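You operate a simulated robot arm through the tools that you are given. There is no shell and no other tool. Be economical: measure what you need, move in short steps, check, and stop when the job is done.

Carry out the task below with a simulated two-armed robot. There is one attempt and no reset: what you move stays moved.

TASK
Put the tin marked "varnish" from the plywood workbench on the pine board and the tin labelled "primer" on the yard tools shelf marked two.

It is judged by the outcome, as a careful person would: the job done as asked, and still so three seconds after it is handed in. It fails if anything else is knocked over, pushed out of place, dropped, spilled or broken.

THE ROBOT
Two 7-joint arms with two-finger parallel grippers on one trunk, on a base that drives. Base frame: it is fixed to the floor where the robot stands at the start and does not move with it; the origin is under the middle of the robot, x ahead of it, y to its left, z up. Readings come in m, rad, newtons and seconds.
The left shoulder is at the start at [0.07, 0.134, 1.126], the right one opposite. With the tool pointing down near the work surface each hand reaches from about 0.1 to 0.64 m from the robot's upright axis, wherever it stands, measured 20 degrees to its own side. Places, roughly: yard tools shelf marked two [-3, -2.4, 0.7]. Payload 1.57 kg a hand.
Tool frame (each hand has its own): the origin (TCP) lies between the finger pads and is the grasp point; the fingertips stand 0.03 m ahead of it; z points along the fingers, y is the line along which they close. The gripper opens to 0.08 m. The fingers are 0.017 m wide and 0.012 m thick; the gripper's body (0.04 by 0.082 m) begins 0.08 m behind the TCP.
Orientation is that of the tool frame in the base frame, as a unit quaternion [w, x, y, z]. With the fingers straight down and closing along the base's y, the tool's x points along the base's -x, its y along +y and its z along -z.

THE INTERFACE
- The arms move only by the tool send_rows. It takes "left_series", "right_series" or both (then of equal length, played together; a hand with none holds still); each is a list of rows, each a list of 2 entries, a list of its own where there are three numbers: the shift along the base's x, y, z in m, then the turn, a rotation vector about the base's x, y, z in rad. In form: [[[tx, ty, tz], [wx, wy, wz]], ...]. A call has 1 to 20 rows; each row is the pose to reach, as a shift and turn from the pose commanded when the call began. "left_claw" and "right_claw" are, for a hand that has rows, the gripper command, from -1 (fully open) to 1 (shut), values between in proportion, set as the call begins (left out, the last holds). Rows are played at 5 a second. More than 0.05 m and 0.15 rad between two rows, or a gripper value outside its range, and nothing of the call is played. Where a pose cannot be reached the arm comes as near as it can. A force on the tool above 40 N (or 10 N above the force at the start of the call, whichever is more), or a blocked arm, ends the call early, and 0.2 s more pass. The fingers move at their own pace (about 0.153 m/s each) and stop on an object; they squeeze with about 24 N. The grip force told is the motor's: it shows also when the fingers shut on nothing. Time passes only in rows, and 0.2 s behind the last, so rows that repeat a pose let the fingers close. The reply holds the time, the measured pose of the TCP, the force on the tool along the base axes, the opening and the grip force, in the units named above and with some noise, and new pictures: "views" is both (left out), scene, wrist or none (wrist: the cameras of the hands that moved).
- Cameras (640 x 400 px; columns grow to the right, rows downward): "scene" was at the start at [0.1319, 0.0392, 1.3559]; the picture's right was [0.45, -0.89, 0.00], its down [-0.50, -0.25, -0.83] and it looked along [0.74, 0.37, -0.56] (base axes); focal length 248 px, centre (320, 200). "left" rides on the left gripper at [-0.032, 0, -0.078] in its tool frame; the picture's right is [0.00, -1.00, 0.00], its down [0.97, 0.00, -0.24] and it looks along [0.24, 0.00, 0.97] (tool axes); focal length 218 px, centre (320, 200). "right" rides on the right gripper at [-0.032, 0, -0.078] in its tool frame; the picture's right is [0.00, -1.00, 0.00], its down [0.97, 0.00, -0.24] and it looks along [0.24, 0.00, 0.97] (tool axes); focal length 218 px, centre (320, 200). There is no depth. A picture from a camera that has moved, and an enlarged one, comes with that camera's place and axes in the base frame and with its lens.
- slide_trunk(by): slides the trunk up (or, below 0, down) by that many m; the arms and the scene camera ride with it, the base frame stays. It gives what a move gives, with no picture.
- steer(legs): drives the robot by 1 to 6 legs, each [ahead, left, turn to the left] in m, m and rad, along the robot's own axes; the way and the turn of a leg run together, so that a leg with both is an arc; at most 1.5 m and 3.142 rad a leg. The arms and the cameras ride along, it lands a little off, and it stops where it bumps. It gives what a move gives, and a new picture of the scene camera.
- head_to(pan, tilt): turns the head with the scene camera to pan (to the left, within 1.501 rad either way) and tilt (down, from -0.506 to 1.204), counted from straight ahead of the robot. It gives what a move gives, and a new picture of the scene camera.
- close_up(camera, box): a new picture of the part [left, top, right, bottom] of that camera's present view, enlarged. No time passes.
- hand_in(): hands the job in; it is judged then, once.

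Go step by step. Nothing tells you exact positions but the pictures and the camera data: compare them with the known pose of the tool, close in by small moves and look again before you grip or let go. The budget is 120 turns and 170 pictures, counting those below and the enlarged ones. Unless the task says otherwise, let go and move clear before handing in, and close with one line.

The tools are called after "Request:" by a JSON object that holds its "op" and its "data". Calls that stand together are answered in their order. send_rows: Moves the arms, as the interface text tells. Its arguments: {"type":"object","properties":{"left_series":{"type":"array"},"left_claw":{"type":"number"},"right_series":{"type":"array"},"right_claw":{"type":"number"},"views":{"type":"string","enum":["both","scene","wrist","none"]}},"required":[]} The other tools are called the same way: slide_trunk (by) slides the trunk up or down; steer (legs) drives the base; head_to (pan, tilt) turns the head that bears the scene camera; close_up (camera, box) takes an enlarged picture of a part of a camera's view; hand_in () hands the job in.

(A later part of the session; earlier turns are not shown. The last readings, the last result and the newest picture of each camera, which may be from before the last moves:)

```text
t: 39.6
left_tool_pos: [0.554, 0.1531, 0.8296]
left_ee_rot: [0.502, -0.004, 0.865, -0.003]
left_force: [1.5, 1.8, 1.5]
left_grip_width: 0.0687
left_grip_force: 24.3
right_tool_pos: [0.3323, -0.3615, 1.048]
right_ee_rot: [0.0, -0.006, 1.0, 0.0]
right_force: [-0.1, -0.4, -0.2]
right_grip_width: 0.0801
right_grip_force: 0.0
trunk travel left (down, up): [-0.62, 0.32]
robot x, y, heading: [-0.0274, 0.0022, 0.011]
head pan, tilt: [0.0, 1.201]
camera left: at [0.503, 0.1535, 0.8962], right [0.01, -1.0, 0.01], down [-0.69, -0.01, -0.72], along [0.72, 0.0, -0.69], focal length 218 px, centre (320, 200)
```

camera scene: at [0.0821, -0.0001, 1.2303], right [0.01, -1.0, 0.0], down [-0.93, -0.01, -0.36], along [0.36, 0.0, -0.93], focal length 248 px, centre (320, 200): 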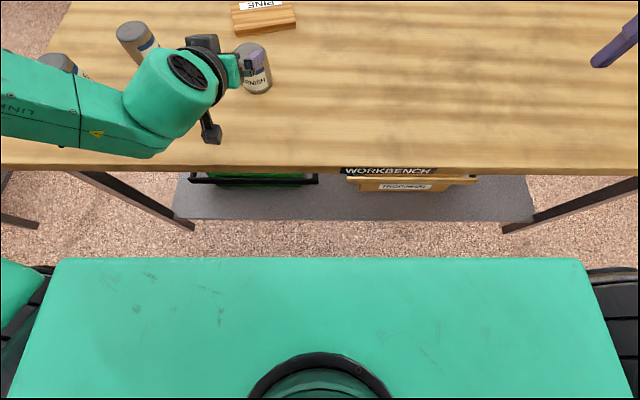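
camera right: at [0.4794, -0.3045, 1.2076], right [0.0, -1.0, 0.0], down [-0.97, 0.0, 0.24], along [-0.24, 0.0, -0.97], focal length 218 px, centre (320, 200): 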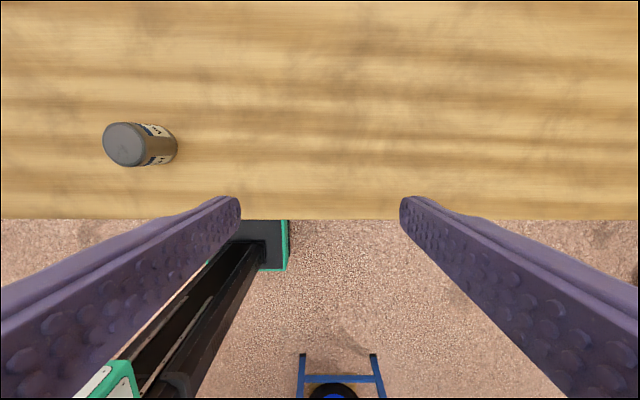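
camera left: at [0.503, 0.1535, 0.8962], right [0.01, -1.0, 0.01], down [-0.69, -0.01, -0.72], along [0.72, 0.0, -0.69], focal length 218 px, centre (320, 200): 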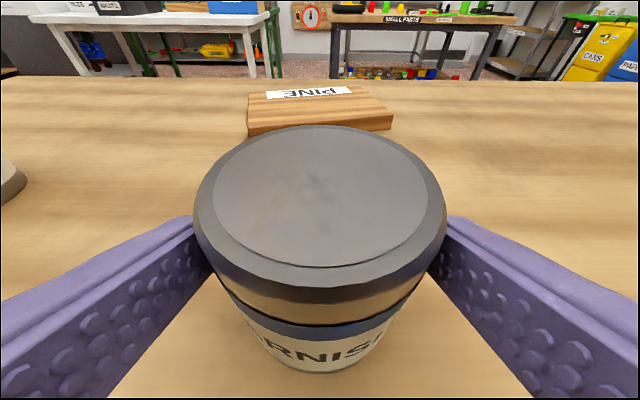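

Gripped again with 60° tilt. Lift, drive forward 10 cm, then reach out over the board.

Request:
{"op": "send_rows", "data": {"left_series": [[[0, 0, 0.02], [0, 0, 0]], [[0, 0, 0.045], [0, 0, 0]], [[0, 0, 0.07], [0, 0, 0]], [[0, 0, 0.08], [0, 0, 0]]], "views": "none"}}

Request:
{"op": "steer", "data": {"legs": [[0.105, 0, 0]]}}

Request:
{"op": "send_rows", "data": {"left_series": [[[0.025, 0, 0], [0, 0, 0]], [[0.05, 0, 0], [0, 0, 0]], [[0.07, 0, 0], [0, 0, 0]], [[0.07, 0, 0], [0, 0, 0]]], "views": "both"}}

```text
t: 40.6
left_tool_pos: [0.5532, 0.1573, 0.9092]
left_ee_rot: [0.501, -0.005, 0.865, -0.002]
left_force: [-0.7, 0.1, -3.9]
left_grip_width: 0.0688
left_grip_force: 24.0
right_tool_pos: [0.3338, -0.3627, 1.0476]
right_ee_rot: [0.0, -0.005, 1.0, 0.0]
right_force: [0.4, 0.1, -0.1]
right_grip_width: 0.0801
right_grip_force: 0.0
trunk travel left (down, up): [-0.62, 0.32]
robot x, y, heading: [-0.0287, -0.0002, 0.012]
head pan, tilt: [0.0, 1.201]
```

```text
t: 41.8
left_tool_pos: [0.6624, 0.1571, 0.9085]
left_ee_rot: [0.502, -0.004, 0.865, -0.003]
left_force: [-0.3, -0.3, -2.6]
left_grip_width: 0.0684
left_grip_force: 23.5
right_tool_pos: [0.4411, -0.3616, 1.0501]
right_ee_rot: [0.0, -0.005, 1.0, -0.001]
right_force: [-0.9, -0.5, 0.1]
right_grip_width: 0.0799
right_grip_force: 0.1
trunk travel left (down, up): [-0.62, 0.32]
robot x, y, heading: [0.0801, 0.003, 0.01]
head pan, tilt: [0.0, 1.201]
camera scene: at [0.191, 0.0009, 1.2303], right [0.01, -1.0, 0.0], down [-0.93, -0.01, -0.36], along [0.36, 0.0, -0.93], focal length 248 px, centre (320, 200)
```

scene: 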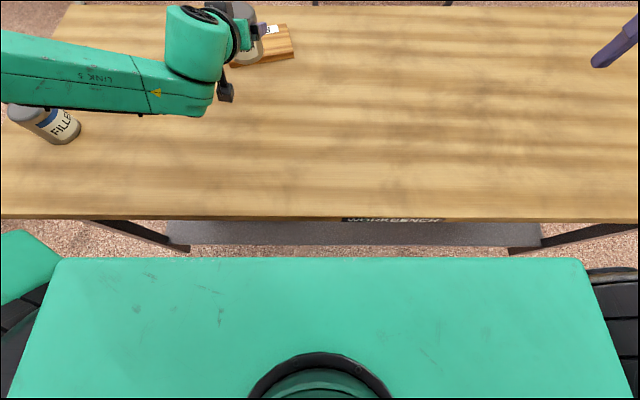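

```text
t: 42.8
left_tool_pos: [0.7346, 0.157, 0.9094]
left_ee_rot: [0.501, -0.004, 0.865, -0.003]
left_force: [-0.3, -0.5, -2.8]
left_grip_width: 0.0686
left_grip_force: 24.3
right_tool_pos: [0.442, -0.3604, 1.0493]
right_ee_rot: [0.0, -0.005, 1.0, 0.0]
right_force: [0.2, 0.7, 0.5]
right_grip_width: 0.0799
right_grip_force: 0.2
trunk travel left (down, up): [-0.62, 0.32]
robot x, y, heading: [0.0816, 0.0017, 0.008]
head pan, tilt: [0.0, 1.201]
camera scene: at [0.1911, 0.001, 1.2303], right [0.01, -1.0, 0.0], down [-0.93, -0.01, -0.36], along [0.36, 0.0, -0.93], focal length 248 px, centre (320, 200)
camera left: at [0.6838, 0.1574, 0.9755], right [0.0, -1.0, 0.01], down [-0.69, -0.01, -0.72], along [0.72, 0.0, -0.69], focal length 218 px, centre (320, 200)
```

scene: 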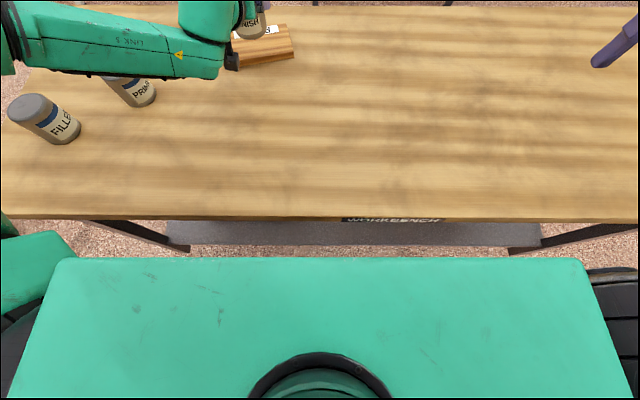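
left: 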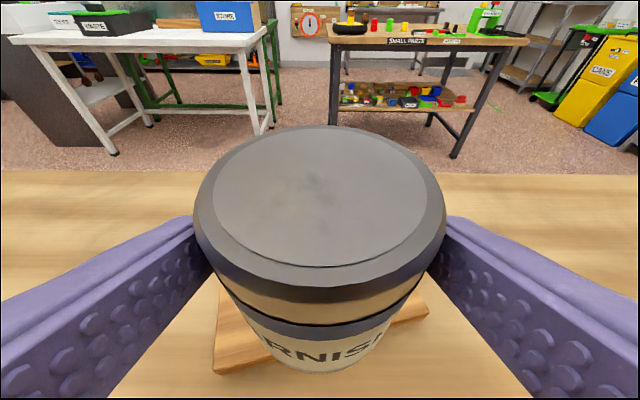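

The board's front edge is visible below the tin; its centre confirmed at about (0.773, 0.159). Move above the centre and lower close to it.

Request:
{"op": "send_rows", "data": {"left_series": [[[0.015, 0.001, 0], [0, 0, 0]], [[0.03, 0.002, 0], [0, 0, 0]], [[0.037, 0.002, -0.01], [0, 0, 0]], [[0.037, 0.002, -0.025], [0, 0, 0]], [[0.037, 0.002, -0.036], [0, 0, 0]], [[0.037, 0.002, -0.036], [0, 0, 0]]], "views": "both"}}

```text
t: 44.2
left_tool_pos: [0.7558, 0.1702, 0.8807]
left_ee_rot: [0.5, -0.003, 0.866, -0.003]
left_force: [-0.5, 0.2, -3.1]
left_grip_width: 0.0687
left_grip_force: 24.1
left hand out of reach, approached as far as the arm can: row 3, 4, 5, 6
right_tool_pos: [0.4409, -0.3609, 1.0488]
right_ee_rot: [0.0, -0.005, 1.0, 0.0]
right_force: [-0.2, 0.6, 0.2]
right_grip_width: 0.0799
right_grip_force: 0.1
trunk travel left (down, up): [-0.62, 0.32]
robot x, y, heading: [0.0845, 0.0034, 0.005]
head pan, tilt: [0.0, 1.201]
camera scene: at [0.1915, 0.0009, 1.2302], right [0.01, -1.0, 0.0], down [-0.93, -0.01, -0.36], along [0.36, 0.0, -0.93], focal length 248 px, centre (320, 200)
camera left: at [0.7051, 0.1701, 0.9468], right [0.0, -1.0, 0.01], down [-0.69, -0.01, -0.72], along [0.72, 0.0, -0.69], focal length 218 px, centre (320, 200)
```

scene: 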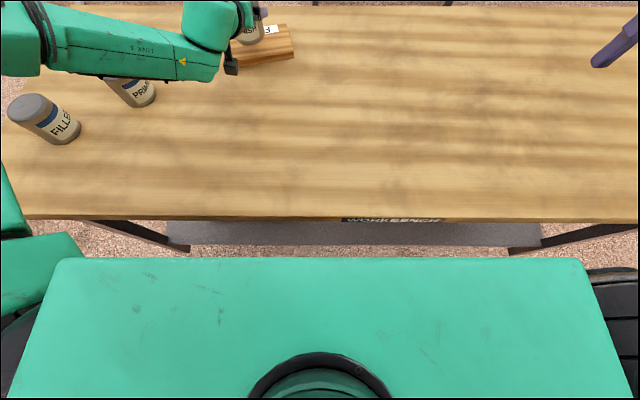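
left: 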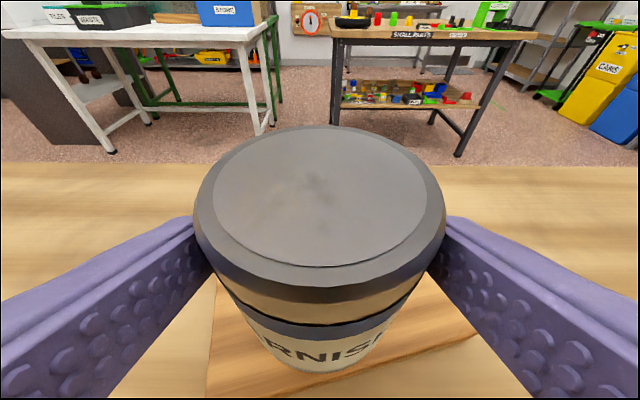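

Just 1.5 cm short and 1 cm left. I nudge the base by that amount (still within where it stood safely before) and use the trunk to descend.

Request:
{"op": "steer", "data": {"legs": [[0.014, -0.011, 0]]}}

Request:
{"op": "close_up", "data": {"camera": "left", "box": [160, 200, 480, 400]}}

```text
t: 45.0
left_tool_pos: [0.7687, 0.1599, 0.8812]
left_ee_rot: [0.502, -0.004, 0.865, -0.003]
left_force: [-0.6, 0.3, -3.8]
left_grip_width: 0.0686
left_grip_force: 24.1
right_tool_pos: [0.4539, -0.3703, 1.0501]
right_ee_rot: [0.001, -0.004, 1.0, -0.001]
right_force: [-0.4, 0.7, 0.6]
right_grip_width: 0.0798
right_grip_force: 0.1
trunk travel left (down, up): [-0.62, 0.32]
robot x, y, heading: [0.0935, -0.0117, 0.009]
head pan, tilt: [0.0, 1.201]
camera scene: at [0.2037, -0.008, 1.2305], right [0.01, -1.0, 0.0], down [-0.93, -0.01, -0.36], along [0.36, 0.0, -0.93], focal length 248 px, centre (320, 200)
```

scene: 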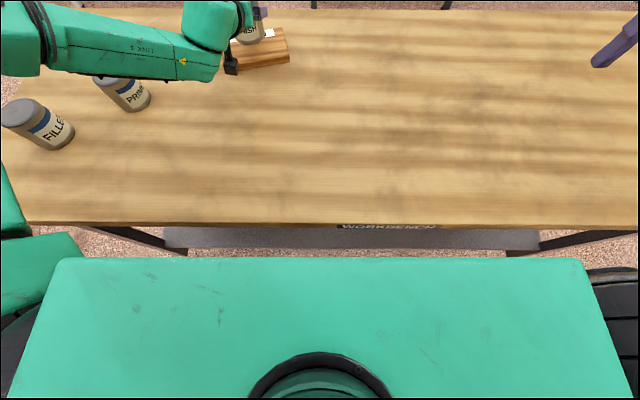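

```text
2.00 times, centred on (320, 300) of left
camera zoom: at [0.7179, 0.1608, 0.9479], right [0.0, -1.0, 0.01], down [-0.69, -0.01, -0.72], along [0.72, -0.01, -0.69], focal length 436 px, centre (320, 0)
```

zoom: 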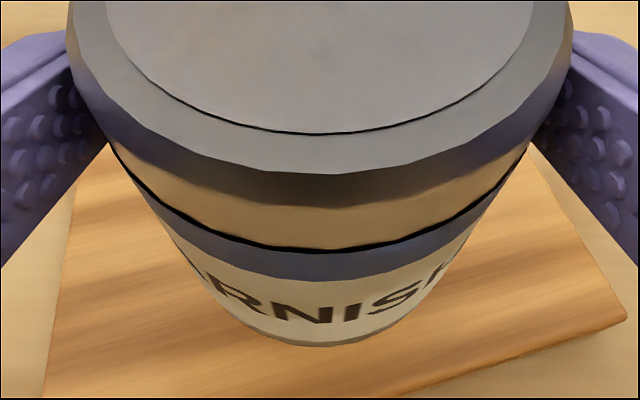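

Positioned right over the board. Lowering with the trunk by 2 cm, then in small steps until contact.

Request:
{"op": "slide_trunk", "data": {"by": -0.018}}

Request:
{"op": "send_rows", "data": {"left_series": [[[0, 0, -0.002], [0, 0, 0]], [[0, 0, -0.004], [0, 0, 0]], [[0, 0, -0.004], [0, 0, 0]]], "views": "wrist"}}

```text
t: 45.6
left_tool_pos: [0.7694, 0.1589, 0.8623]
left_ee_rot: [0.501, -0.004, 0.865, -0.003]
left_force: [0.3, 0.1, -2.7]
left_grip_width: 0.0684
left_grip_force: 23.8
right_tool_pos: [0.4572, -0.3716, 1.0305]
right_ee_rot: [-0.001, -0.005, 1.0, 0.0]
right_force: [-1.2, 0.3, 0.4]
right_grip_width: 0.0801
right_grip_force: 0.2
trunk travel left (down, up): [-0.602, 0.338]
robot x, y, heading: [0.0975, -0.0093, 0.01]
head pan, tilt: [0.0, 1.201]
```

```text
t: 46.4
left_tool_pos: [0.7681, 0.1597, 0.8601]
left_ee_rot: [0.501, -0.003, 0.865, -0.003]
left_force: [-0.1, 0.0, -3.9]
left_grip_width: 0.0688
left_grip_force: 23.5
right_tool_pos: [0.4548, -0.3712, 1.0311]
right_ee_rot: [0.001, -0.004, 1.0, 0.0]
right_force: [-0.3, -0.6, 0.5]
right_grip_width: 0.0799
right_grip_force: 0.1
trunk travel left (down, up): [-0.602, 0.338]
robot x, y, heading: [0.0989, -0.0093, 0.01]
head pan, tilt: [0.0, 1.201]
camera left: at [0.7182, 0.1604, 0.9261], right [0.0, -1.0, 0.01], down [-0.69, -0.01, -0.72], along [0.72, 0.0, -0.69], focal length 218 px, centre (320, 200)
```

left: 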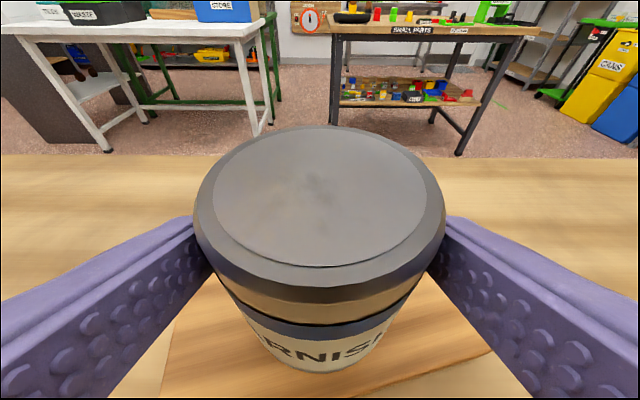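

Still hanging free (weight −3.9 N). Lowering by the trunk a few millimetres at a time.

Request:
{"op": "slide_trunk", "data": {"by": -0.003}}

Request:
{"op": "slide_trunk", "data": {"by": -0.002}}

Request:
{"op": "slide_trunk", "data": {"by": -0.002}}

```text
t: 46.9
left_tool_pos: [0.7685, 0.1598, 0.8579]
left_ee_rot: [0.501, -0.003, 0.865, -0.004]
left_force: [-0.6, 0.2, -4.0]
left_grip_width: 0.0687
left_grip_force: 24.0
right_tool_pos: [0.4549, -0.3724, 1.0269]
right_ee_rot: [0.0, -0.003, 1.0, 0.0]
right_force: [-0.4, -0.7, 0.0]
right_grip_width: 0.0802
right_grip_force: 0.1
trunk travel left (down, up): [-0.599, 0.341]
robot x, y, heading: [0.0954, -0.0111, 0.014]
head pan, tilt: [0.0, 1.201]
```

```text
t: 47.4
left_tool_pos: [0.768, 0.1603, 0.8559]
left_ee_rot: [0.501, -0.003, 0.865, -0.003]
left_force: [-0.2, 0.1, -3.3]
left_grip_width: 0.0687
left_grip_force: 23.8
right_tool_pos: [0.4568, -0.3719, 1.0258]
right_ee_rot: [0.0, -0.005, 1.0, 0.0]
right_force: [0.4, 0.7, -0.1]
right_grip_width: 0.0801
right_grip_force: 0.0
trunk travel left (down, up): [-0.597, 0.343]
robot x, y, heading: [0.0964, -0.0084, 0.011]
head pan, tilt: [0.0, 1.201]
```

```text
t: 48.0
left_tool_pos: [0.7687, 0.1594, 0.8535]
left_ee_rot: [0.501, -0.004, 0.865, -0.003]
left_force: [1.1, 0.7, -3.1]
left_grip_width: 0.0686
left_grip_force: 24.0
right_tool_pos: [0.4559, -0.3711, 1.0241]
right_ee_rot: [-0.001, -0.004, 1.0, -0.001]
right_force: [0.5, -1.3, -0.4]
right_grip_width: 0.0801
right_grip_force: 0.0
trunk travel left (down, up): [-0.595, 0.345]
robot x, y, heading: [0.0953, -0.0063, 0.007]
head pan, tilt: [0.0, 1.201]
```

Request:
{"op": "slide_trunk", "data": {"by": -0.002}}

Request:
{"op": "slide_trunk", "data": {"by": -0.002}}

Request:
{"op": "close_up", "data": {"camera": "left", "box": [160, 200, 480, 400]}}

```text
t: 48.5
left_tool_pos: [0.7691, 0.1602, 0.8494]
left_ee_rot: [0.501, -0.003, 0.865, -0.003]
left_force: [-0.6, -0.6, -2.6]
left_grip_width: 0.0686
left_grip_force: 24.5
right_tool_pos: [0.4558, -0.3717, 1.0225]
right_ee_rot: [0.0, -0.004, 1.0, 0.0]
right_force: [0.8, 0.3, 0.8]
right_grip_width: 0.0802
right_grip_force: 0.1
trunk travel left (down, up): [-0.593, 0.347]
robot x, y, heading: [0.0944, -0.0109, 0.012]
head pan, tilt: [0.0, 1.201]
```

```text
t: 49.0
left_tool_pos: [0.7695, 0.1594, 0.8483]
left_ee_rot: [0.502, -0.002, 0.865, -0.004]
left_force: [-0.6, 0.4, -4.2]
left_grip_width: 0.0687
left_grip_force: 24.0
right_tool_pos: [0.4563, -0.3722, 1.02]
right_ee_rot: [0.0, -0.004, 1.0, 0.001]
right_force: [-0.1, -0.2, 0.3]
right_grip_width: 0.0801
right_grip_force: 0.0
trunk travel left (down, up): [-0.591, 0.349]
robot x, y, heading: [0.097, -0.0093, 0.012]
head pan, tilt: [0.0, 1.201]
```

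```text
2.00 times, centred on (320, 300) of left
camera zoom: at [0.7182, 0.1604, 0.9152], right [0.0, -1.0, 0.01], down [-0.69, -0.01, -0.72], along [0.72, 0.0, -0.69], focal length 436 px, centre (320, 0)
```

zoom: 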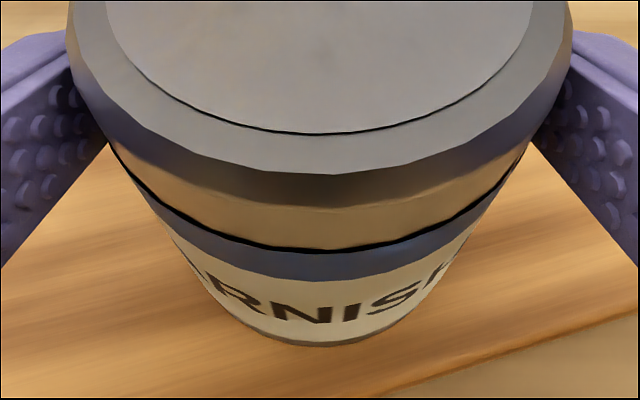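

Request:
{"op": "slide_trunk", "data": {"by": -0.002}}

Request:
{"op": "slide_trunk", "data": {"by": -0.002}}

```text
t: 49.5
left_tool_pos: [0.7683, 0.1591, 0.8472]
left_ee_rot: [0.502, -0.003, 0.865, -0.003]
left_force: [1.9, 0.0, 1.8]
left_grip_width: 0.0687
left_grip_force: 24.3
right_tool_pos: [0.4557, -0.3723, 1.0179]
right_ee_rot: [-0.001, -0.005, 1.0, 0.0]
right_force: [-0.8, -0.3, -0.5]
right_grip_width: 0.0798
right_grip_force: 0.0
trunk travel left (down, up): [-0.589, 0.351]
robot x, y, heading: [0.0967, -0.0096, 0.01]
head pan, tilt: [0.0, 1.201]
```

```text
t: 50.0
left_tool_pos: [0.7684, 0.1596, 0.8489]
left_ee_rot: [0.504, -0.004, 0.864, -0.002]
left_force: [3.7, 1.1, 9.9]
left_grip_width: 0.0687
left_grip_force: 24.2
right_tool_pos: [0.4544, -0.3727, 1.0168]
right_ee_rot: [0.0, -0.005, 1.0, 0.0]
right_force: [0.0, -0.4, -0.1]
right_grip_width: 0.0799
right_grip_force: 0.2
trunk travel left (down, up): [-0.587, 0.353]
robot x, y, heading: [0.0984, -0.0107, 0.007]
head pan, tilt: [0.0, 1.201]
```

Contact with the board. I relieve the extra pressure, open, and withdraw straight back along the fingers.

Request:
{"op": "slide_trunk", "data": {"by": 0.002}}

Request:
{"op": "send_rows", "data": {"left_series": [[[0, 0, 0], [0, 0, 0]], [[0, 0, 0], [0, 0, 0]], [[0, 0, 0], [0, 0, 0]]], "left_claw": -1, "views": "wrist"}}

```text
t: 50.6
left_tool_pos: [0.768, 0.1592, 0.8483]
left_ee_rot: [0.502, -0.004, 0.865, -0.002]
left_force: [4.7, 1.7, 7.1]
left_grip_width: 0.0686
left_grip_force: 23.8
right_tool_pos: [0.4545, -0.3716, 1.0181]
right_ee_rot: [0.001, -0.004, 1.0, 0.0]
right_force: [0.6, -0.3, 0.3]
right_grip_width: 0.0798
right_grip_force: 0.1
trunk travel left (down, up): [-0.589, 0.351]
robot x, y, heading: [0.0949, -0.0109, 0.007]
head pan, tilt: [0.0, 1.201]
```

```text
t: 51.4
left_tool_pos: [0.769, 0.1604, 0.8465]
left_ee_rot: [0.501, -0.003, 0.866, -0.003]
left_force: [0.0, -1.0, 0.9]
left_grip_width: 0.0798
left_grip_force: 0.1
right_tool_pos: [0.4551, -0.3702, 1.0176]
right_ee_rot: [0.0, -0.004, 1.0, 0.001]
right_force: [0.0, -0.1, -0.8]
right_grip_width: 0.0801
right_grip_force: 0.1
trunk travel left (down, up): [-0.589, 0.351]
robot x, y, heading: [0.0926, -0.0099, 0.012]
head pan, tilt: [0.0, 1.201]
camera left: at [0.7177, 0.1603, 0.9135], right [0.0, -1.0, 0.01], down [-0.69, -0.01, -0.72], along [0.72, 0.0, -0.69], focal length 218 px, centre (320, 200)
```

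left: 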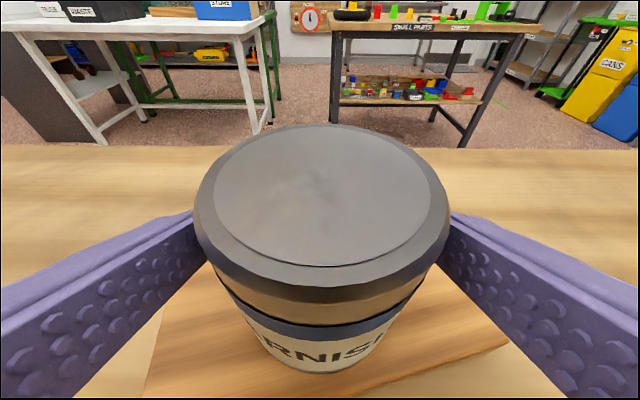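

Request:
{"op": "send_rows", "data": {"left_series": [[[-0.015, 0, 0.004], [0, 0, 0]], [[-0.035, 0, 0.012], [0, 0, 0]], [[-0.06, 0, 0.025], [0, 0, 0]], [[-0.09, 0, 0.045], [0, 0, 0]], [[-0.12, 0, 0.065], [0, 0, 0]]], "views": "wrist"}}

```text
t: 52.6
left_tool_pos: [0.6459, 0.1572, 0.9122]
left_ee_rot: [0.501, -0.003, 0.866, -0.003]
left_force: [-0.1, 0.0, -0.3]
left_grip_width: 0.08
left_grip_force: 0.1
right_tool_pos: [0.4549, -0.3716, 1.0188]
right_ee_rot: [0.001, -0.004, 1.0, 0.0]
right_force: [-0.3, -0.6, -0.3]
right_grip_width: 0.0803
right_grip_force: 0.1
trunk travel left (down, up): [-0.589, 0.351]
robot x, y, heading: [0.0942, -0.0099, 0.011]
head pan, tilt: [0.0, 1.201]
camera left: at [0.5957, 0.1582, 0.9786], right [0.0, -1.0, 0.01], down [-0.69, -0.01, -0.72], along [0.72, 0.0, -0.69], focal length 218 px, centre (320, 200)
```

left: 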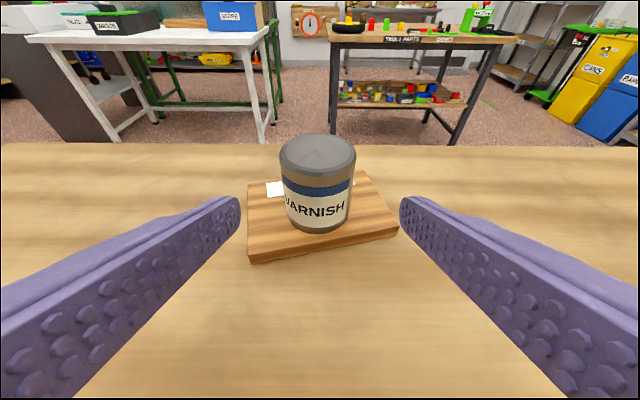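

The varnish tin stands squarely on the pine board. Next the primer, at about (0.62, 0.42): raise the trunk, back off and shift left.

Request:
{"op": "slide_trunk", "data": {"by": 0.1}}

Request:
{"op": "steer", "data": {"legs": [[-0.13, 0, 0], [0, 0.27, 0]]}}

Request:
{"op": "close_up", "data": {"camera": "left", "box": [0, 0, 640, 400]}}

```text
t: 53.9
left_tool_pos: [0.6485, 0.1575, 1.0103]
left_ee_rot: [0.5, -0.003, 0.866, -0.003]
left_force: [-0.5, 0.5, -0.4]
left_grip_width: 0.0802
left_grip_force: 0.1
right_tool_pos: [0.4554, -0.3717, 1.1171]
right_ee_rot: [0.0, -0.005, 1.0, -0.001]
right_force: [0.3, 0.2, -0.4]
right_grip_width: 0.0796
right_grip_force: 0.0
trunk travel left (down, up): [-0.689, 0.251]
robot x, y, heading: [0.0968, -0.0065, 0.01]
head pan, tilt: [0.0, 1.201]
```

```text
t: 56.7
left_tool_pos: [0.5123, 0.4267, 1.0115]
left_ee_rot: [0.502, -0.001, 0.865, -0.005]
left_force: [-0.3, 0.9, 0.0]
left_grip_width: 0.0801
left_grip_force: 0.0
right_tool_pos: [0.3182, -0.1013, 1.1189]
right_ee_rot: [0.0, -0.002, 1.0, 0.001]
right_force: [0.5, 0.9, -0.2]
right_grip_width: 0.0801
right_grip_force: 0.0
trunk travel left (down, up): [-0.689, 0.251]
robot x, y, heading: [-0.0406, 0.2629, 0.006]
head pan, tilt: [0.0, 1.201]
camera scene: at [0.0696, 0.2609, 1.2993], right [0.0, -1.0, 0.0], down [-0.93, 0.0, -0.36], along [0.36, 0.0, -0.93], focal length 248 px, centre (320, 200)
```

scene: 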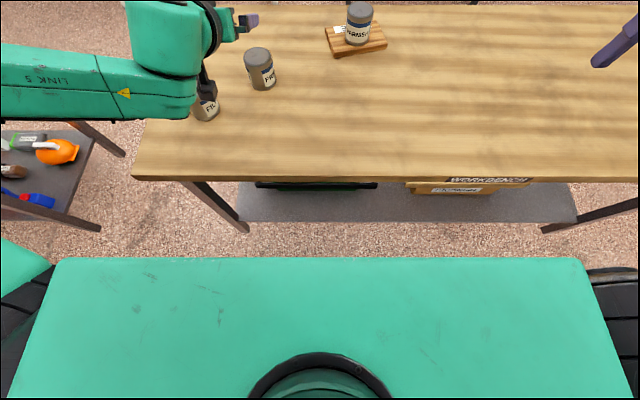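

```text
1.00 times, centred on (320, 200) of left
camera zoom: at [0.4621, 0.4277, 1.0781], right [0.0, -1.0, 0.01], down [-0.69, -0.01, -0.72], along [0.72, -0.01, -0.69], focal length 218 px, centre (320, 200)
```

zoom: 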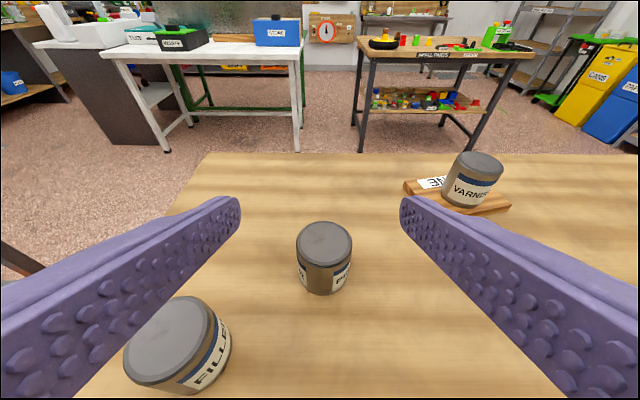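

Primer centre (0.626, 0.419), filler (0.516, 0.558). I lower the hand behind the primer, clear of the filler by about 5 cm.

Request:
{"op": "send_rows", "data": {"left_series": [[[0, -0.004, -0.04], [0, 0, 0]], [[0, -0.008, -0.08], [0, 0, 0]], [[0, -0.008, -0.11], [0, 0, 0]], [[0, -0.008, -0.13], [0, 0, 0]], [[0, -0.008, -0.13], [0, 0, 0]]], "left_claw": -1, "views": "both"}}

```text
t: 57.9
left_tool_pos: [0.5111, 0.4239, 0.8805]
left_ee_rot: [0.501, -0.001, 0.865, -0.005]
left_force: [-0.5, -0.1, -0.7]
left_grip_width: 0.0798
left_grip_force: 0.2
right_tool_pos: [0.3181, -0.0993, 1.1181]
right_ee_rot: [0.0, -0.003, 1.0, 0.0]
right_force: [-0.8, 0.2, 0.0]
right_grip_width: 0.0799
right_grip_force: 0.1
trunk travel left (down, up): [-0.689, 0.251]
robot x, y, heading: [-0.0368, 0.26, 0.005]
head pan, tilt: [0.0, 1.201]
camera scene: at [0.0692, 0.2623, 1.2993], right [0.01, -1.0, 0.0], down [-0.93, 0.0, -0.36], along [0.36, 0.0, -0.93], focal length 248 px, centre (320, 200)
camera left: at [0.4616, 0.4238, 0.948], right [0.0, -1.0, 0.01], down [-0.69, -0.01, -0.72], along [0.72, -0.01, -0.69], focal length 218 px, centre (320, 200)
```

scene: 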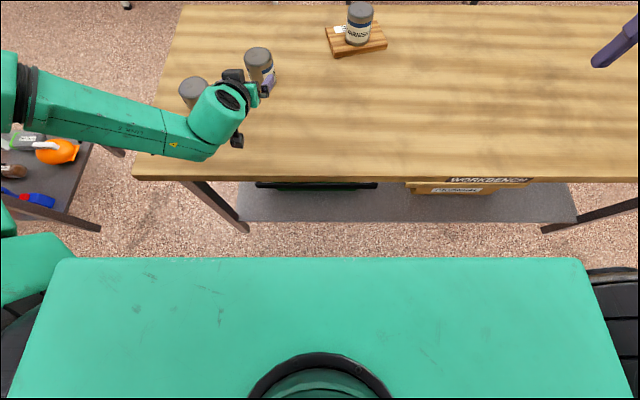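
left: 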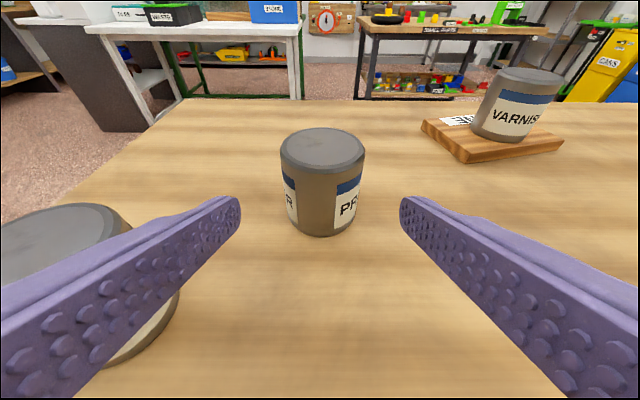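

My estimate puts the forearm about 8 cm above the filler even when advanced, so I continue: down to grip height, then partway forward.

Request:
{"op": "send_rows", "data": {"left_series": [[[0, -0.002, -0.025], [0, 0, 0]], [[0.01, -0.003, -0.05], [0, 0, 0]], [[0.035, -0.003, -0.05], [0, 0, 0]], [[0.06, -0.003, -0.05], [0, 0, 0]], [[0.07, -0.003, -0.05], [0, 0, 0]], [[0.07, -0.003, -0.05], [0, 0, 0]]], "left_claw": -1, "views": "both"}}

```text
t: 59.3
left_tool_pos: [0.5606, 0.441, 0.8651]
left_ee_rot: [0.501, -0.002, 0.866, -0.003]
left_force: [-1.1, -0.2, 0.5]
left_grip_width: 0.0801
left_grip_force: 0.0
left hand out of reach, approached as far as the arm can: row 2, 3, 4, 5, 6
right_tool_pos: [0.3181, -0.1008, 1.1183]
right_ee_rot: [0.0, -0.003, 1.0, 0.001]
right_force: [0.3, -0.9, -0.3]
right_grip_width: 0.0797
right_grip_force: 0.0
trunk travel left (down, up): [-0.689, 0.251]
robot x, y, heading: [-0.0379, 0.2601, 0.004]
head pan, tilt: [0.0, 1.201]
camera scene: at [0.0697, 0.2618, 1.2993], right [0.01, -1.0, 0.0], down [-0.93, 0.0, -0.36], along [0.36, 0.0, -0.93], focal length 248 px, centre (320, 200)
camera left: at [0.5103, 0.4421, 0.9322], right [0.0, -1.0, 0.01], down [-0.69, -0.01, -0.72], along [0.72, -0.01, -0.69], focal length 218 px, centre (320, 200)
```

scene: 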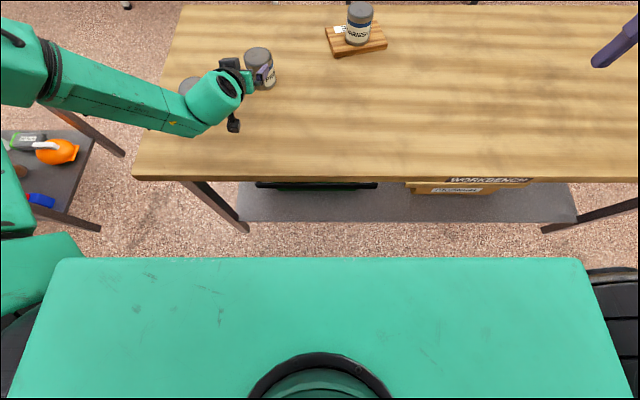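
left: 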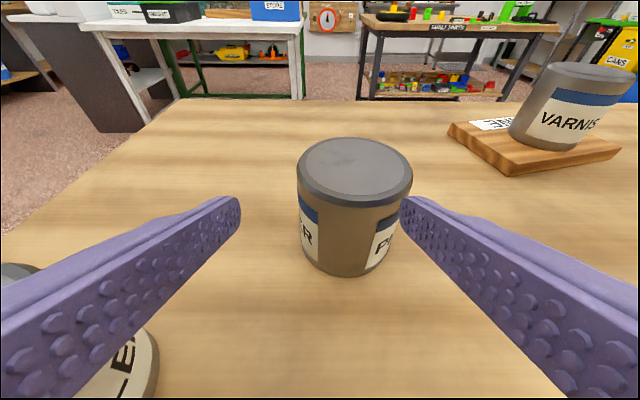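

The high trunk limits the low reach and the hand drifted left. I back away first, then lower the trunk to the height that worked before.

Request:
{"op": "send_rows", "data": {"left_series": [[[-0.02, 0.0, 0.01], [0, 0, 0]], [[-0.05, -0.01, 0.04], [0, 0, 0]], [[-0.06, -0.018, 0.08], [0, 0, 0]], [[-0.06, -0.018, 0.11], [0, 0, 0]], [[-0.06, -0.018, 0.11], [0, 0, 0]]], "views": "none"}}

Request:
{"op": "slide_trunk", "data": {"by": -0.09}}

Request:
{"op": "close_up", "data": {"camera": "scene", "box": [0, 0, 640, 400]}}

```text
t: 60.5
left_tool_pos: [0.5023, 0.4216, 0.9766]
left_ee_rot: [0.502, -0.002, 0.865, -0.004]
left_force: [-0.1, 0.3, -0.3]
left_grip_width: 0.0799
left_grip_force: 0.0
right_tool_pos: [0.3197, -0.1013, 1.1187]
right_ee_rot: [0.0, -0.002, 1.0, 0.0]
right_force: [-0.3, -0.2, -0.5]
right_grip_width: 0.0799
right_grip_force: 0.0
trunk travel left (down, up): [-0.689, 0.251]
robot x, y, heading: [-0.0377, 0.2617, 0.008]
head pan, tilt: [0.0, 1.201]
```

```text
t: 61.8
left_tool_pos: [0.5022, 0.4214, 0.887]
left_ee_rot: [0.501, -0.002, 0.865, -0.003]
left_force: [0.5, -0.3, -0.1]
left_grip_width: 0.0801
left_grip_force: 0.0
right_tool_pos: [0.3181, -0.1004, 1.0276]
right_ee_rot: [0.0, -0.002, 1.0, -0.001]
right_force: [0.7, 0.5, 0.2]
right_grip_width: 0.0799
right_grip_force: 0.2
trunk travel left (down, up): [-0.599, 0.341]
robot x, y, heading: [-0.0385, 0.2621, 0.002]
head pan, tilt: [0.0, 1.201]
```

```text
1.00 times, centred on (320, 200) of scene
camera zoom: at [0.0693, 0.2619, 1.2093], right [0.01, -1.0, 0.0], down [-0.93, 0.0, -0.36], along [0.36, 0.0, -0.93], focal length 248 px, centre (320, 200)
```

zoom: 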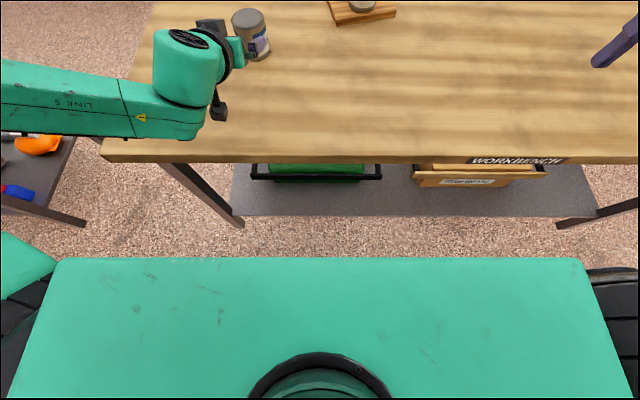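

Clear. I drive forward 4 cm for a comfortable reach, then lower beside the tin's near side.

Request:
{"op": "steer", "data": {"legs": [[0.04, 0, 0]]}}

Request:
{"op": "send_rows", "data": {"left_series": [[[0, 0, -0.02], [0, 0, 0]], [[0, 0, -0.04], [0, 0, 0]], [[0, 0, -0.057], [0, 0, 0]], [[0, 0, -0.057], [0, 0, 0]]], "left_claw": -1, "views": "wrist"}}

```text
t: 62.6
left_tool_pos: [0.5424, 0.4203, 0.8879]
left_ee_rot: [0.501, -0.002, 0.865, -0.004]
left_force: [-0.3, 0.2, 0.5]
left_grip_width: 0.0802
left_grip_force: 0.1
right_tool_pos: [0.3564, -0.1016, 1.0283]
right_ee_rot: [0.001, -0.002, 1.0, 0.0]
right_force: [0.6, 0.5, 0.7]
right_grip_width: 0.0801
right_grip_force: 0.0
trunk travel left (down, up): [-0.599, 0.341]
robot x, y, heading: [0.0005, 0.2585, 0.002]
head pan, tilt: [0.0, 1.201]
camera scene: at [0.1081, 0.262, 1.2094], right [0.0, -1.0, 0.0], down [-0.93, 0.0, -0.36], along [0.36, 0.0, -0.93], focal length 248 px, centre (320, 200)
```

scene: 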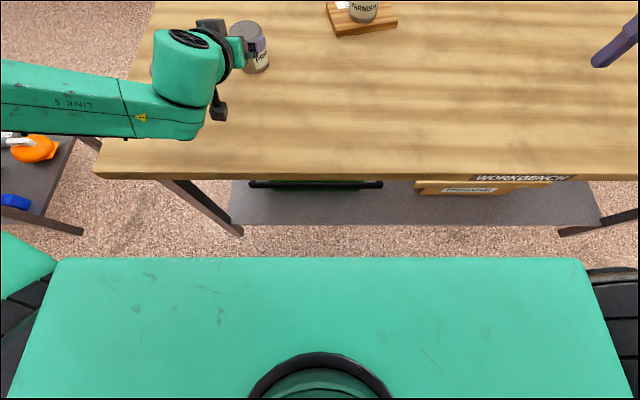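

```text
t: 63.6
left_tool_pos: [0.5421, 0.421, 0.8298]
left_ee_rot: [0.502, -0.001, 0.865, -0.005]
left_force: [-0.1, -0.4, -0.2]
left_grip_width: 0.0802
left_grip_force: 0.0
right_tool_pos: [0.3569, -0.1007, 1.0282]
right_ee_rot: [0.001, -0.003, 1.0, 0.0]
right_force: [0.2, -0.5, 0.0]
right_grip_width: 0.08
right_grip_force: 0.0
trunk travel left (down, up): [-0.599, 0.341]
robot x, y, heading: [0.0038, 0.2636, 0.002]
head pan, tilt: [0.0, 1.201]
camera left: at [0.4914, 0.4224, 0.8958], right [0.0, -1.0, 0.01], down [-0.69, 0.0, -0.72], along [0.72, -0.01, -0.69], focal length 218 px, centre (320, 200)
```

left: 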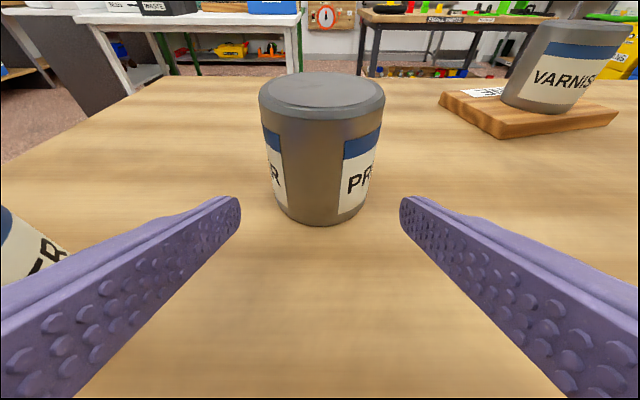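

Centred. Advance around the tin in two stages.

Request:
{"op": "send_rows", "data": {"left_series": [[[0.015, 0, 0], [0, 0, 0]], [[0.03, 0, 0], [0, 0, 0]], [[0.038, 0, 0], [0, 0, 0]], [[0.038, 0, 0], [0, 0, 0]]], "left_claw": -1, "views": "wrist"}}

```text
t: 64.7
left_tool_pos: [0.5811, 0.4214, 0.8312]
left_ee_rot: [0.501, -0.002, 0.865, -0.004]
left_force: [0.3, -0.4, 0.3]
left_grip_width: 0.0801
left_grip_force: 0.1
right_tool_pos: [0.3583, -0.1014, 1.0278]
right_ee_rot: [-0.001, -0.003, 1.0, 0.001]
right_force: [0.7, 0.4, 0.2]
right_grip_width: 0.0799
right_grip_force: 0.2
trunk travel left (down, up): [-0.599, 0.341]
robot x, y, heading: [0.0001, 0.265, 0.002]
head pan, tilt: [0.0, 1.201]
camera left: at [0.53, 0.4223, 0.8974], right [0.0, -1.0, 0.01], down [-0.69, -0.01, -0.72], along [0.72, -0.01, -0.69], focal length 218 px, centre (320, 200)
```

left: 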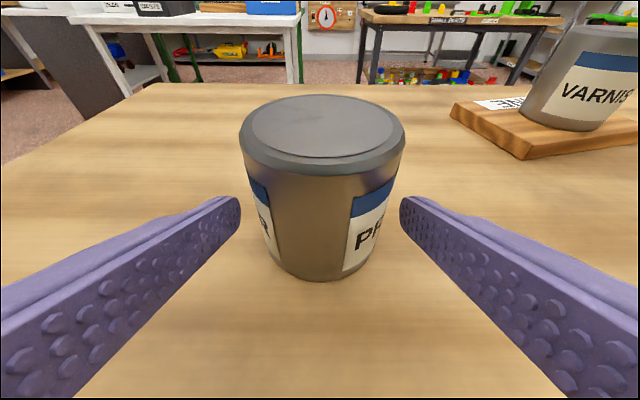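

Request:
{"op": "send_rows", "data": {"left_series": [[[0.015, -0.001, 0], [0, 0, 0]], [[0.03, -0.001, 0], [0, 0, 0]], [[0.038, -0.001, -0.001], [0, 0, 0]], [[0.038, -0.001, -0.001], [0, 0, 0]]], "left_claw": -1, "views": "none"}}

Request:
{"op": "send_rows", "data": {"left_series": [[[0, 0, 0], [0, 0, 0]], [[0, 0, 0], [0, 0, 0]], [[0, 0, 0], [0, 0, 0]], [[0, 0, 0], [0, 0, 0]]], "left_claw": 1, "views": "wrist"}}

```text
t: 65.7
left_tool_pos: [0.6171, 0.4205, 0.8291]
left_ee_rot: [0.501, -0.002, 0.866, -0.004]
left_force: [-0.3, 0.2, 0.8]
left_grip_width: 0.0803
left_grip_force: 0.1
right_tool_pos: [0.3587, -0.1014, 1.0285]
right_ee_rot: [-0.001, -0.003, 1.0, 0.0]
right_force: [0.3, -0.2, 0.0]
right_grip_width: 0.0799
right_grip_force: 0.1
trunk travel left (down, up): [-0.599, 0.341]
robot x, y, heading: [-0.004, 0.2643, 0.003]
head pan, tilt: [0.0, 1.201]
```

```text
t: 66.7
left_tool_pos: [0.6169, 0.4211, 0.8284]
left_ee_rot: [0.501, -0.001, 0.865, -0.004]
left_force: [-1.1, -0.8, 0.9]
left_grip_width: 0.0688
left_grip_force: 23.8
right_tool_pos: [0.3575, -0.0994, 1.0284]
right_ee_rot: [0.0, -0.002, 1.0, 0.0]
right_force: [-0.6, -0.3, -0.2]
right_grip_width: 0.0801
right_grip_force: 0.0
trunk travel left (down, up): [-0.599, 0.341]
robot x, y, heading: [-0.0028, 0.2602, 0.003]
head pan, tilt: [0.0, 1.201]
camera left: at [0.5668, 0.4219, 0.8953], right [0.0, -1.0, 0.01], down [-0.69, 0.0, -0.72], along [0.72, -0.01, -0.69], focal length 218 px, centre (320, 200)
```

left: 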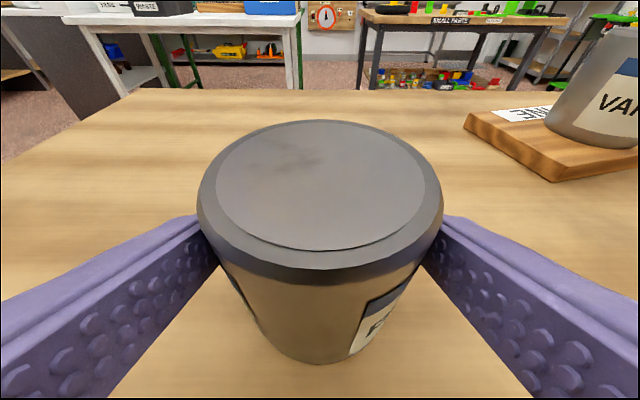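

Primer gripped. Lift it, then raise the trunk and back straight away from the bench.

Request:
{"op": "send_rows", "data": {"left_series": [[[0, 0, 0.02], [0, 0, 0]], [[0, 0, 0.05], [0, 0, 0]], [[-0.02, 0, 0.08], [0, 0, 0]], [[-0.05, 0, 0.11], [0, 0, 0]], [[-0.08, 0, 0.13], [0, 0, 0]]], "views": "wrist"}}

Request:
{"op": "head_to", "data": {"pan": -1.5, "tilt": 0.7}}

```text
t: 67.8
left_tool_pos: [0.5376, 0.4225, 0.9619]
left_ee_rot: [0.501, -0.001, 0.865, -0.004]
left_force: [0.3, -0.3, -3.6]
left_grip_width: 0.0688
left_grip_force: 23.9
right_tool_pos: [0.3566, -0.1001, 1.0294]
right_ee_rot: [0.002, -0.002, 1.0, 0.0]
right_force: [-0.1, 0.1, 0.6]
right_grip_width: 0.0799
right_grip_force: 0.1
trunk travel left (down, up): [-0.599, 0.341]
robot x, y, heading: [-0.0009, 0.2636, 0.002]
head pan, tilt: [0.0, 1.201]
camera left: at [0.4869, 0.4238, 1.0283], right [0.0, -1.0, 0.01], down [-0.69, -0.01, -0.72], along [0.72, -0.01, -0.69], focal length 218 px, centre (320, 200)
```

left: 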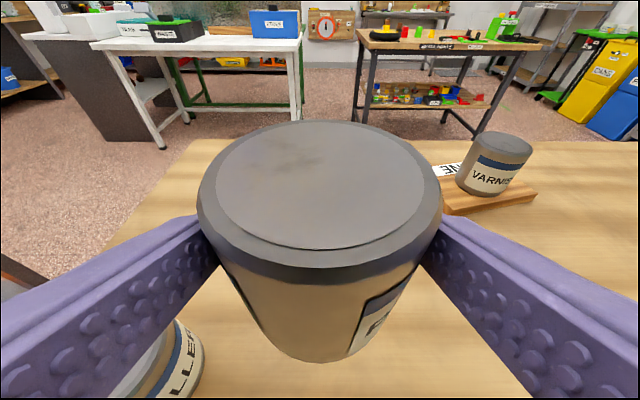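

```text
t: 69.5
left_tool_pos: [0.5399, 0.4223, 0.961]
left_ee_rot: [0.501, -0.001, 0.866, -0.005]
left_force: [0.5, -0.8, -2.5]
left_grip_width: 0.0685
left_grip_force: 24.4
right_tool_pos: [0.3591, -0.1019, 1.0285]
right_ee_rot: [0.001, -0.002, 1.0, 0.0]
right_force: [-0.1, -0.4, 0.1]
right_grip_width: 0.0801
right_grip_force: 0.1
trunk travel left (down, up): [-0.599, 0.341]
robot x, y, heading: [0.0007, 0.2611, 0.006]
head pan, tilt: [-1.499, 0.7]
camera scene: at [0.0604, 0.1772, 1.2452], right [-1.0, -0.08, 0.0], down [-0.05, 0.64, -0.76], along [0.06, -0.76, -0.64], focal length 248 px, centre (320, 200)
```

scene: 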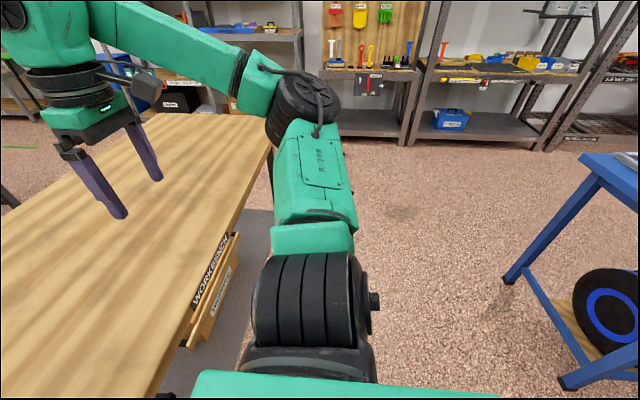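

A blue trolley stands behind at about x < −0.94, y −0.2 to −0.67. I'll back to x ≈ −0.3, turn right to face −y, and view the way.

Request:
{"op": "slide_trunk", "data": {"by": 0.09}}

Request:
{"op": "steer", "data": {"legs": [[-0.31, 0, 0], [0, 0, -1.57]]}}

Request:
{"op": "head_to", "data": {"pan": -0.5, "tilt": 0.5}}

```text
t: 70.7
left_tool_pos: [0.5392, 0.4226, 1.0518]
left_ee_rot: [0.501, -0.002, 0.866, -0.004]
left_force: [-1.1, -0.5, -3.1]
left_grip_width: 0.0683
left_grip_force: 23.8
right_tool_pos: [0.359, -0.102, 1.1178]
right_ee_rot: [0.0, -0.003, 1.0, 0.0]
right_force: [-0.5, -0.6, 0.0]
right_grip_width: 0.0798
right_grip_force: 0.1
trunk travel left (down, up): [-0.689, 0.251]
robot x, y, heading: [-0.0014, 0.2634, 0.005]
head pan, tilt: [-1.499, 0.7]
```

```text
t: 76.5
left_tool_pos: [-0.1295, -0.2722, 1.0511]
left_ee_rot: [0.355, 0.603, 0.621, -0.352]
left_force: [0.3, 0.7, -3.4]
left_grip_width: 0.0686
left_grip_force: 23.9
right_tool_pos: [-0.6589, -0.1046, 1.118]
right_ee_rot: [0.0, 0.696, 0.718, 0.001]
right_force: [0.4, 0.6, 0.6]
right_grip_width: 0.0802
right_grip_force: 0.1
trunk travel left (down, up): [-0.689, 0.251]
robot x, y, heading: [-0.3059, 0.261, -1.536]
head pan, tilt: [-1.499, 0.7]
camera scene: at [-0.3851, 0.2015, 1.3353], right [-0.1, 0.99, 0.0], down [0.64, 0.07, -0.77], along [-0.76, -0.08, -0.64], focal length 248 px, centre (320, 200)
```

scene: 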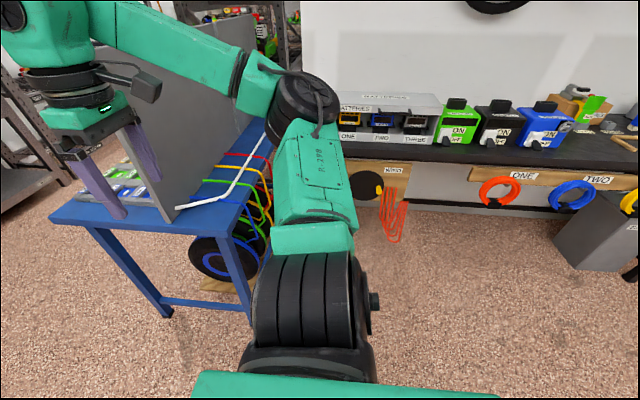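

```text
t: 77.8
left_tool_pos: [-0.1319, -0.2733, 1.0505]
left_ee_rot: [0.355, 0.603, 0.621, -0.353]
left_force: [-0.5, -0.6, -2.7]
left_grip_width: 0.0684
left_grip_force: 24.1
right_tool_pos: [-0.6591, -0.1065, 1.1193]
right_ee_rot: [0.0, 0.696, 0.718, 0.0]
right_force: [-0.1, -0.2, 0.6]
right_grip_width: 0.0799
right_grip_force: 0.0
trunk travel left (down, up): [-0.689, 0.251]
robot x, y, heading: [-0.3025, 0.2603, -1.537]
head pan, tilt: [-0.499, 0.499]
camera scene: at [-0.3419, 0.1291, 1.3529], right [-0.89, 0.45, 0.0], down [0.22, 0.43, -0.88], along [-0.4, -0.78, -0.48], focal length 248 px, centre (320, 200)
```

scene: 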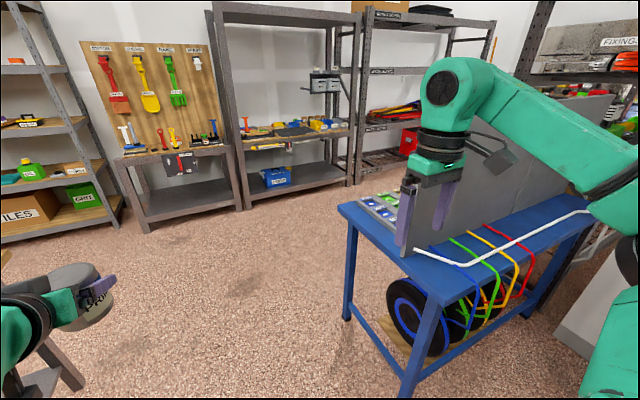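

The way along −y is open. Drive forward 1.5 m past the blue trolley and look toward the far shelves.

Request:
{"op": "steer", "data": {"legs": [[1.45, 0, -0.03]]}}

Request:
{"op": "head_to", "data": {"pan": -1.0, "tilt": 0.4}}

```text
t: 85.3
left_tool_pos: [-0.1093, -1.788, 1.0511]
left_ee_rot: [0.352, 0.609, 0.615, -0.356]
left_force: [0.5, 0.0, -3.8]
left_grip_width: 0.0685
left_grip_force: 24.1
right_tool_pos: [-0.6339, -1.6101, 1.1175]
right_ee_rot: [0.0, 0.703, 0.711, 0.0]
right_force: [-0.2, 0.3, 0.6]
right_grip_width: 0.0799
right_grip_force: 0.0
trunk travel left (down, up): [-0.689, 0.251]
robot x, y, heading: [-0.2747, -1.2492, -1.563]
head pan, tilt: [-0.499, 0.499]
camera scene: at [-0.3127, -1.3826, 1.3529], right [-0.88, 0.47, 0.0], down [0.22, 0.42, -0.88], along [-0.41, -0.78, -0.48], focal length 248 px, centre (320, 200)
```

scene: 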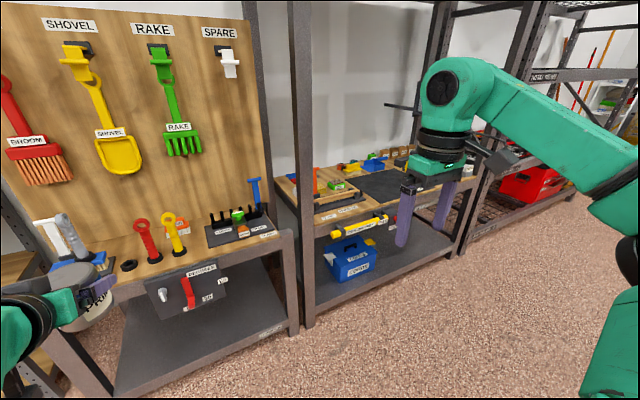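

```text
t: 86.2
left_tool_pos: [-0.1091, -1.7877, 1.0516]
left_ee_rot: [0.353, 0.608, 0.616, -0.355]
left_force: [0.4, 0.3, -4.0]
left_grip_width: 0.0681
left_grip_force: 24.1
right_tool_pos: [-0.6335, -1.611, 1.1179]
right_ee_rot: [0.001, 0.703, 0.711, -0.001]
right_force: [-0.3, 0.7, -0.1]
right_grip_width: 0.0799
right_grip_force: 0.1
trunk travel left (down, up): [-0.689, 0.251]
robot x, y, heading: [-0.2721, -1.2524, -1.556]
head pan, tilt: [-1.0, 0.4]
camera scene: at [-0.3474, -1.3534, 1.3621], right [-0.55, 0.83, 0.0], down [0.32, 0.21, -0.92], along [-0.77, -0.51, -0.39], focal length 248 px, centre (320, 200)
```

scene: 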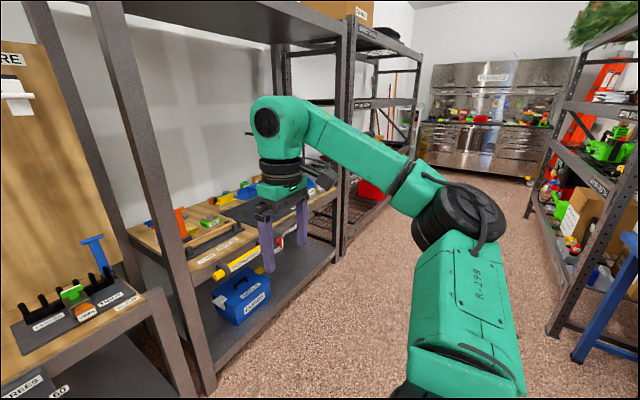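

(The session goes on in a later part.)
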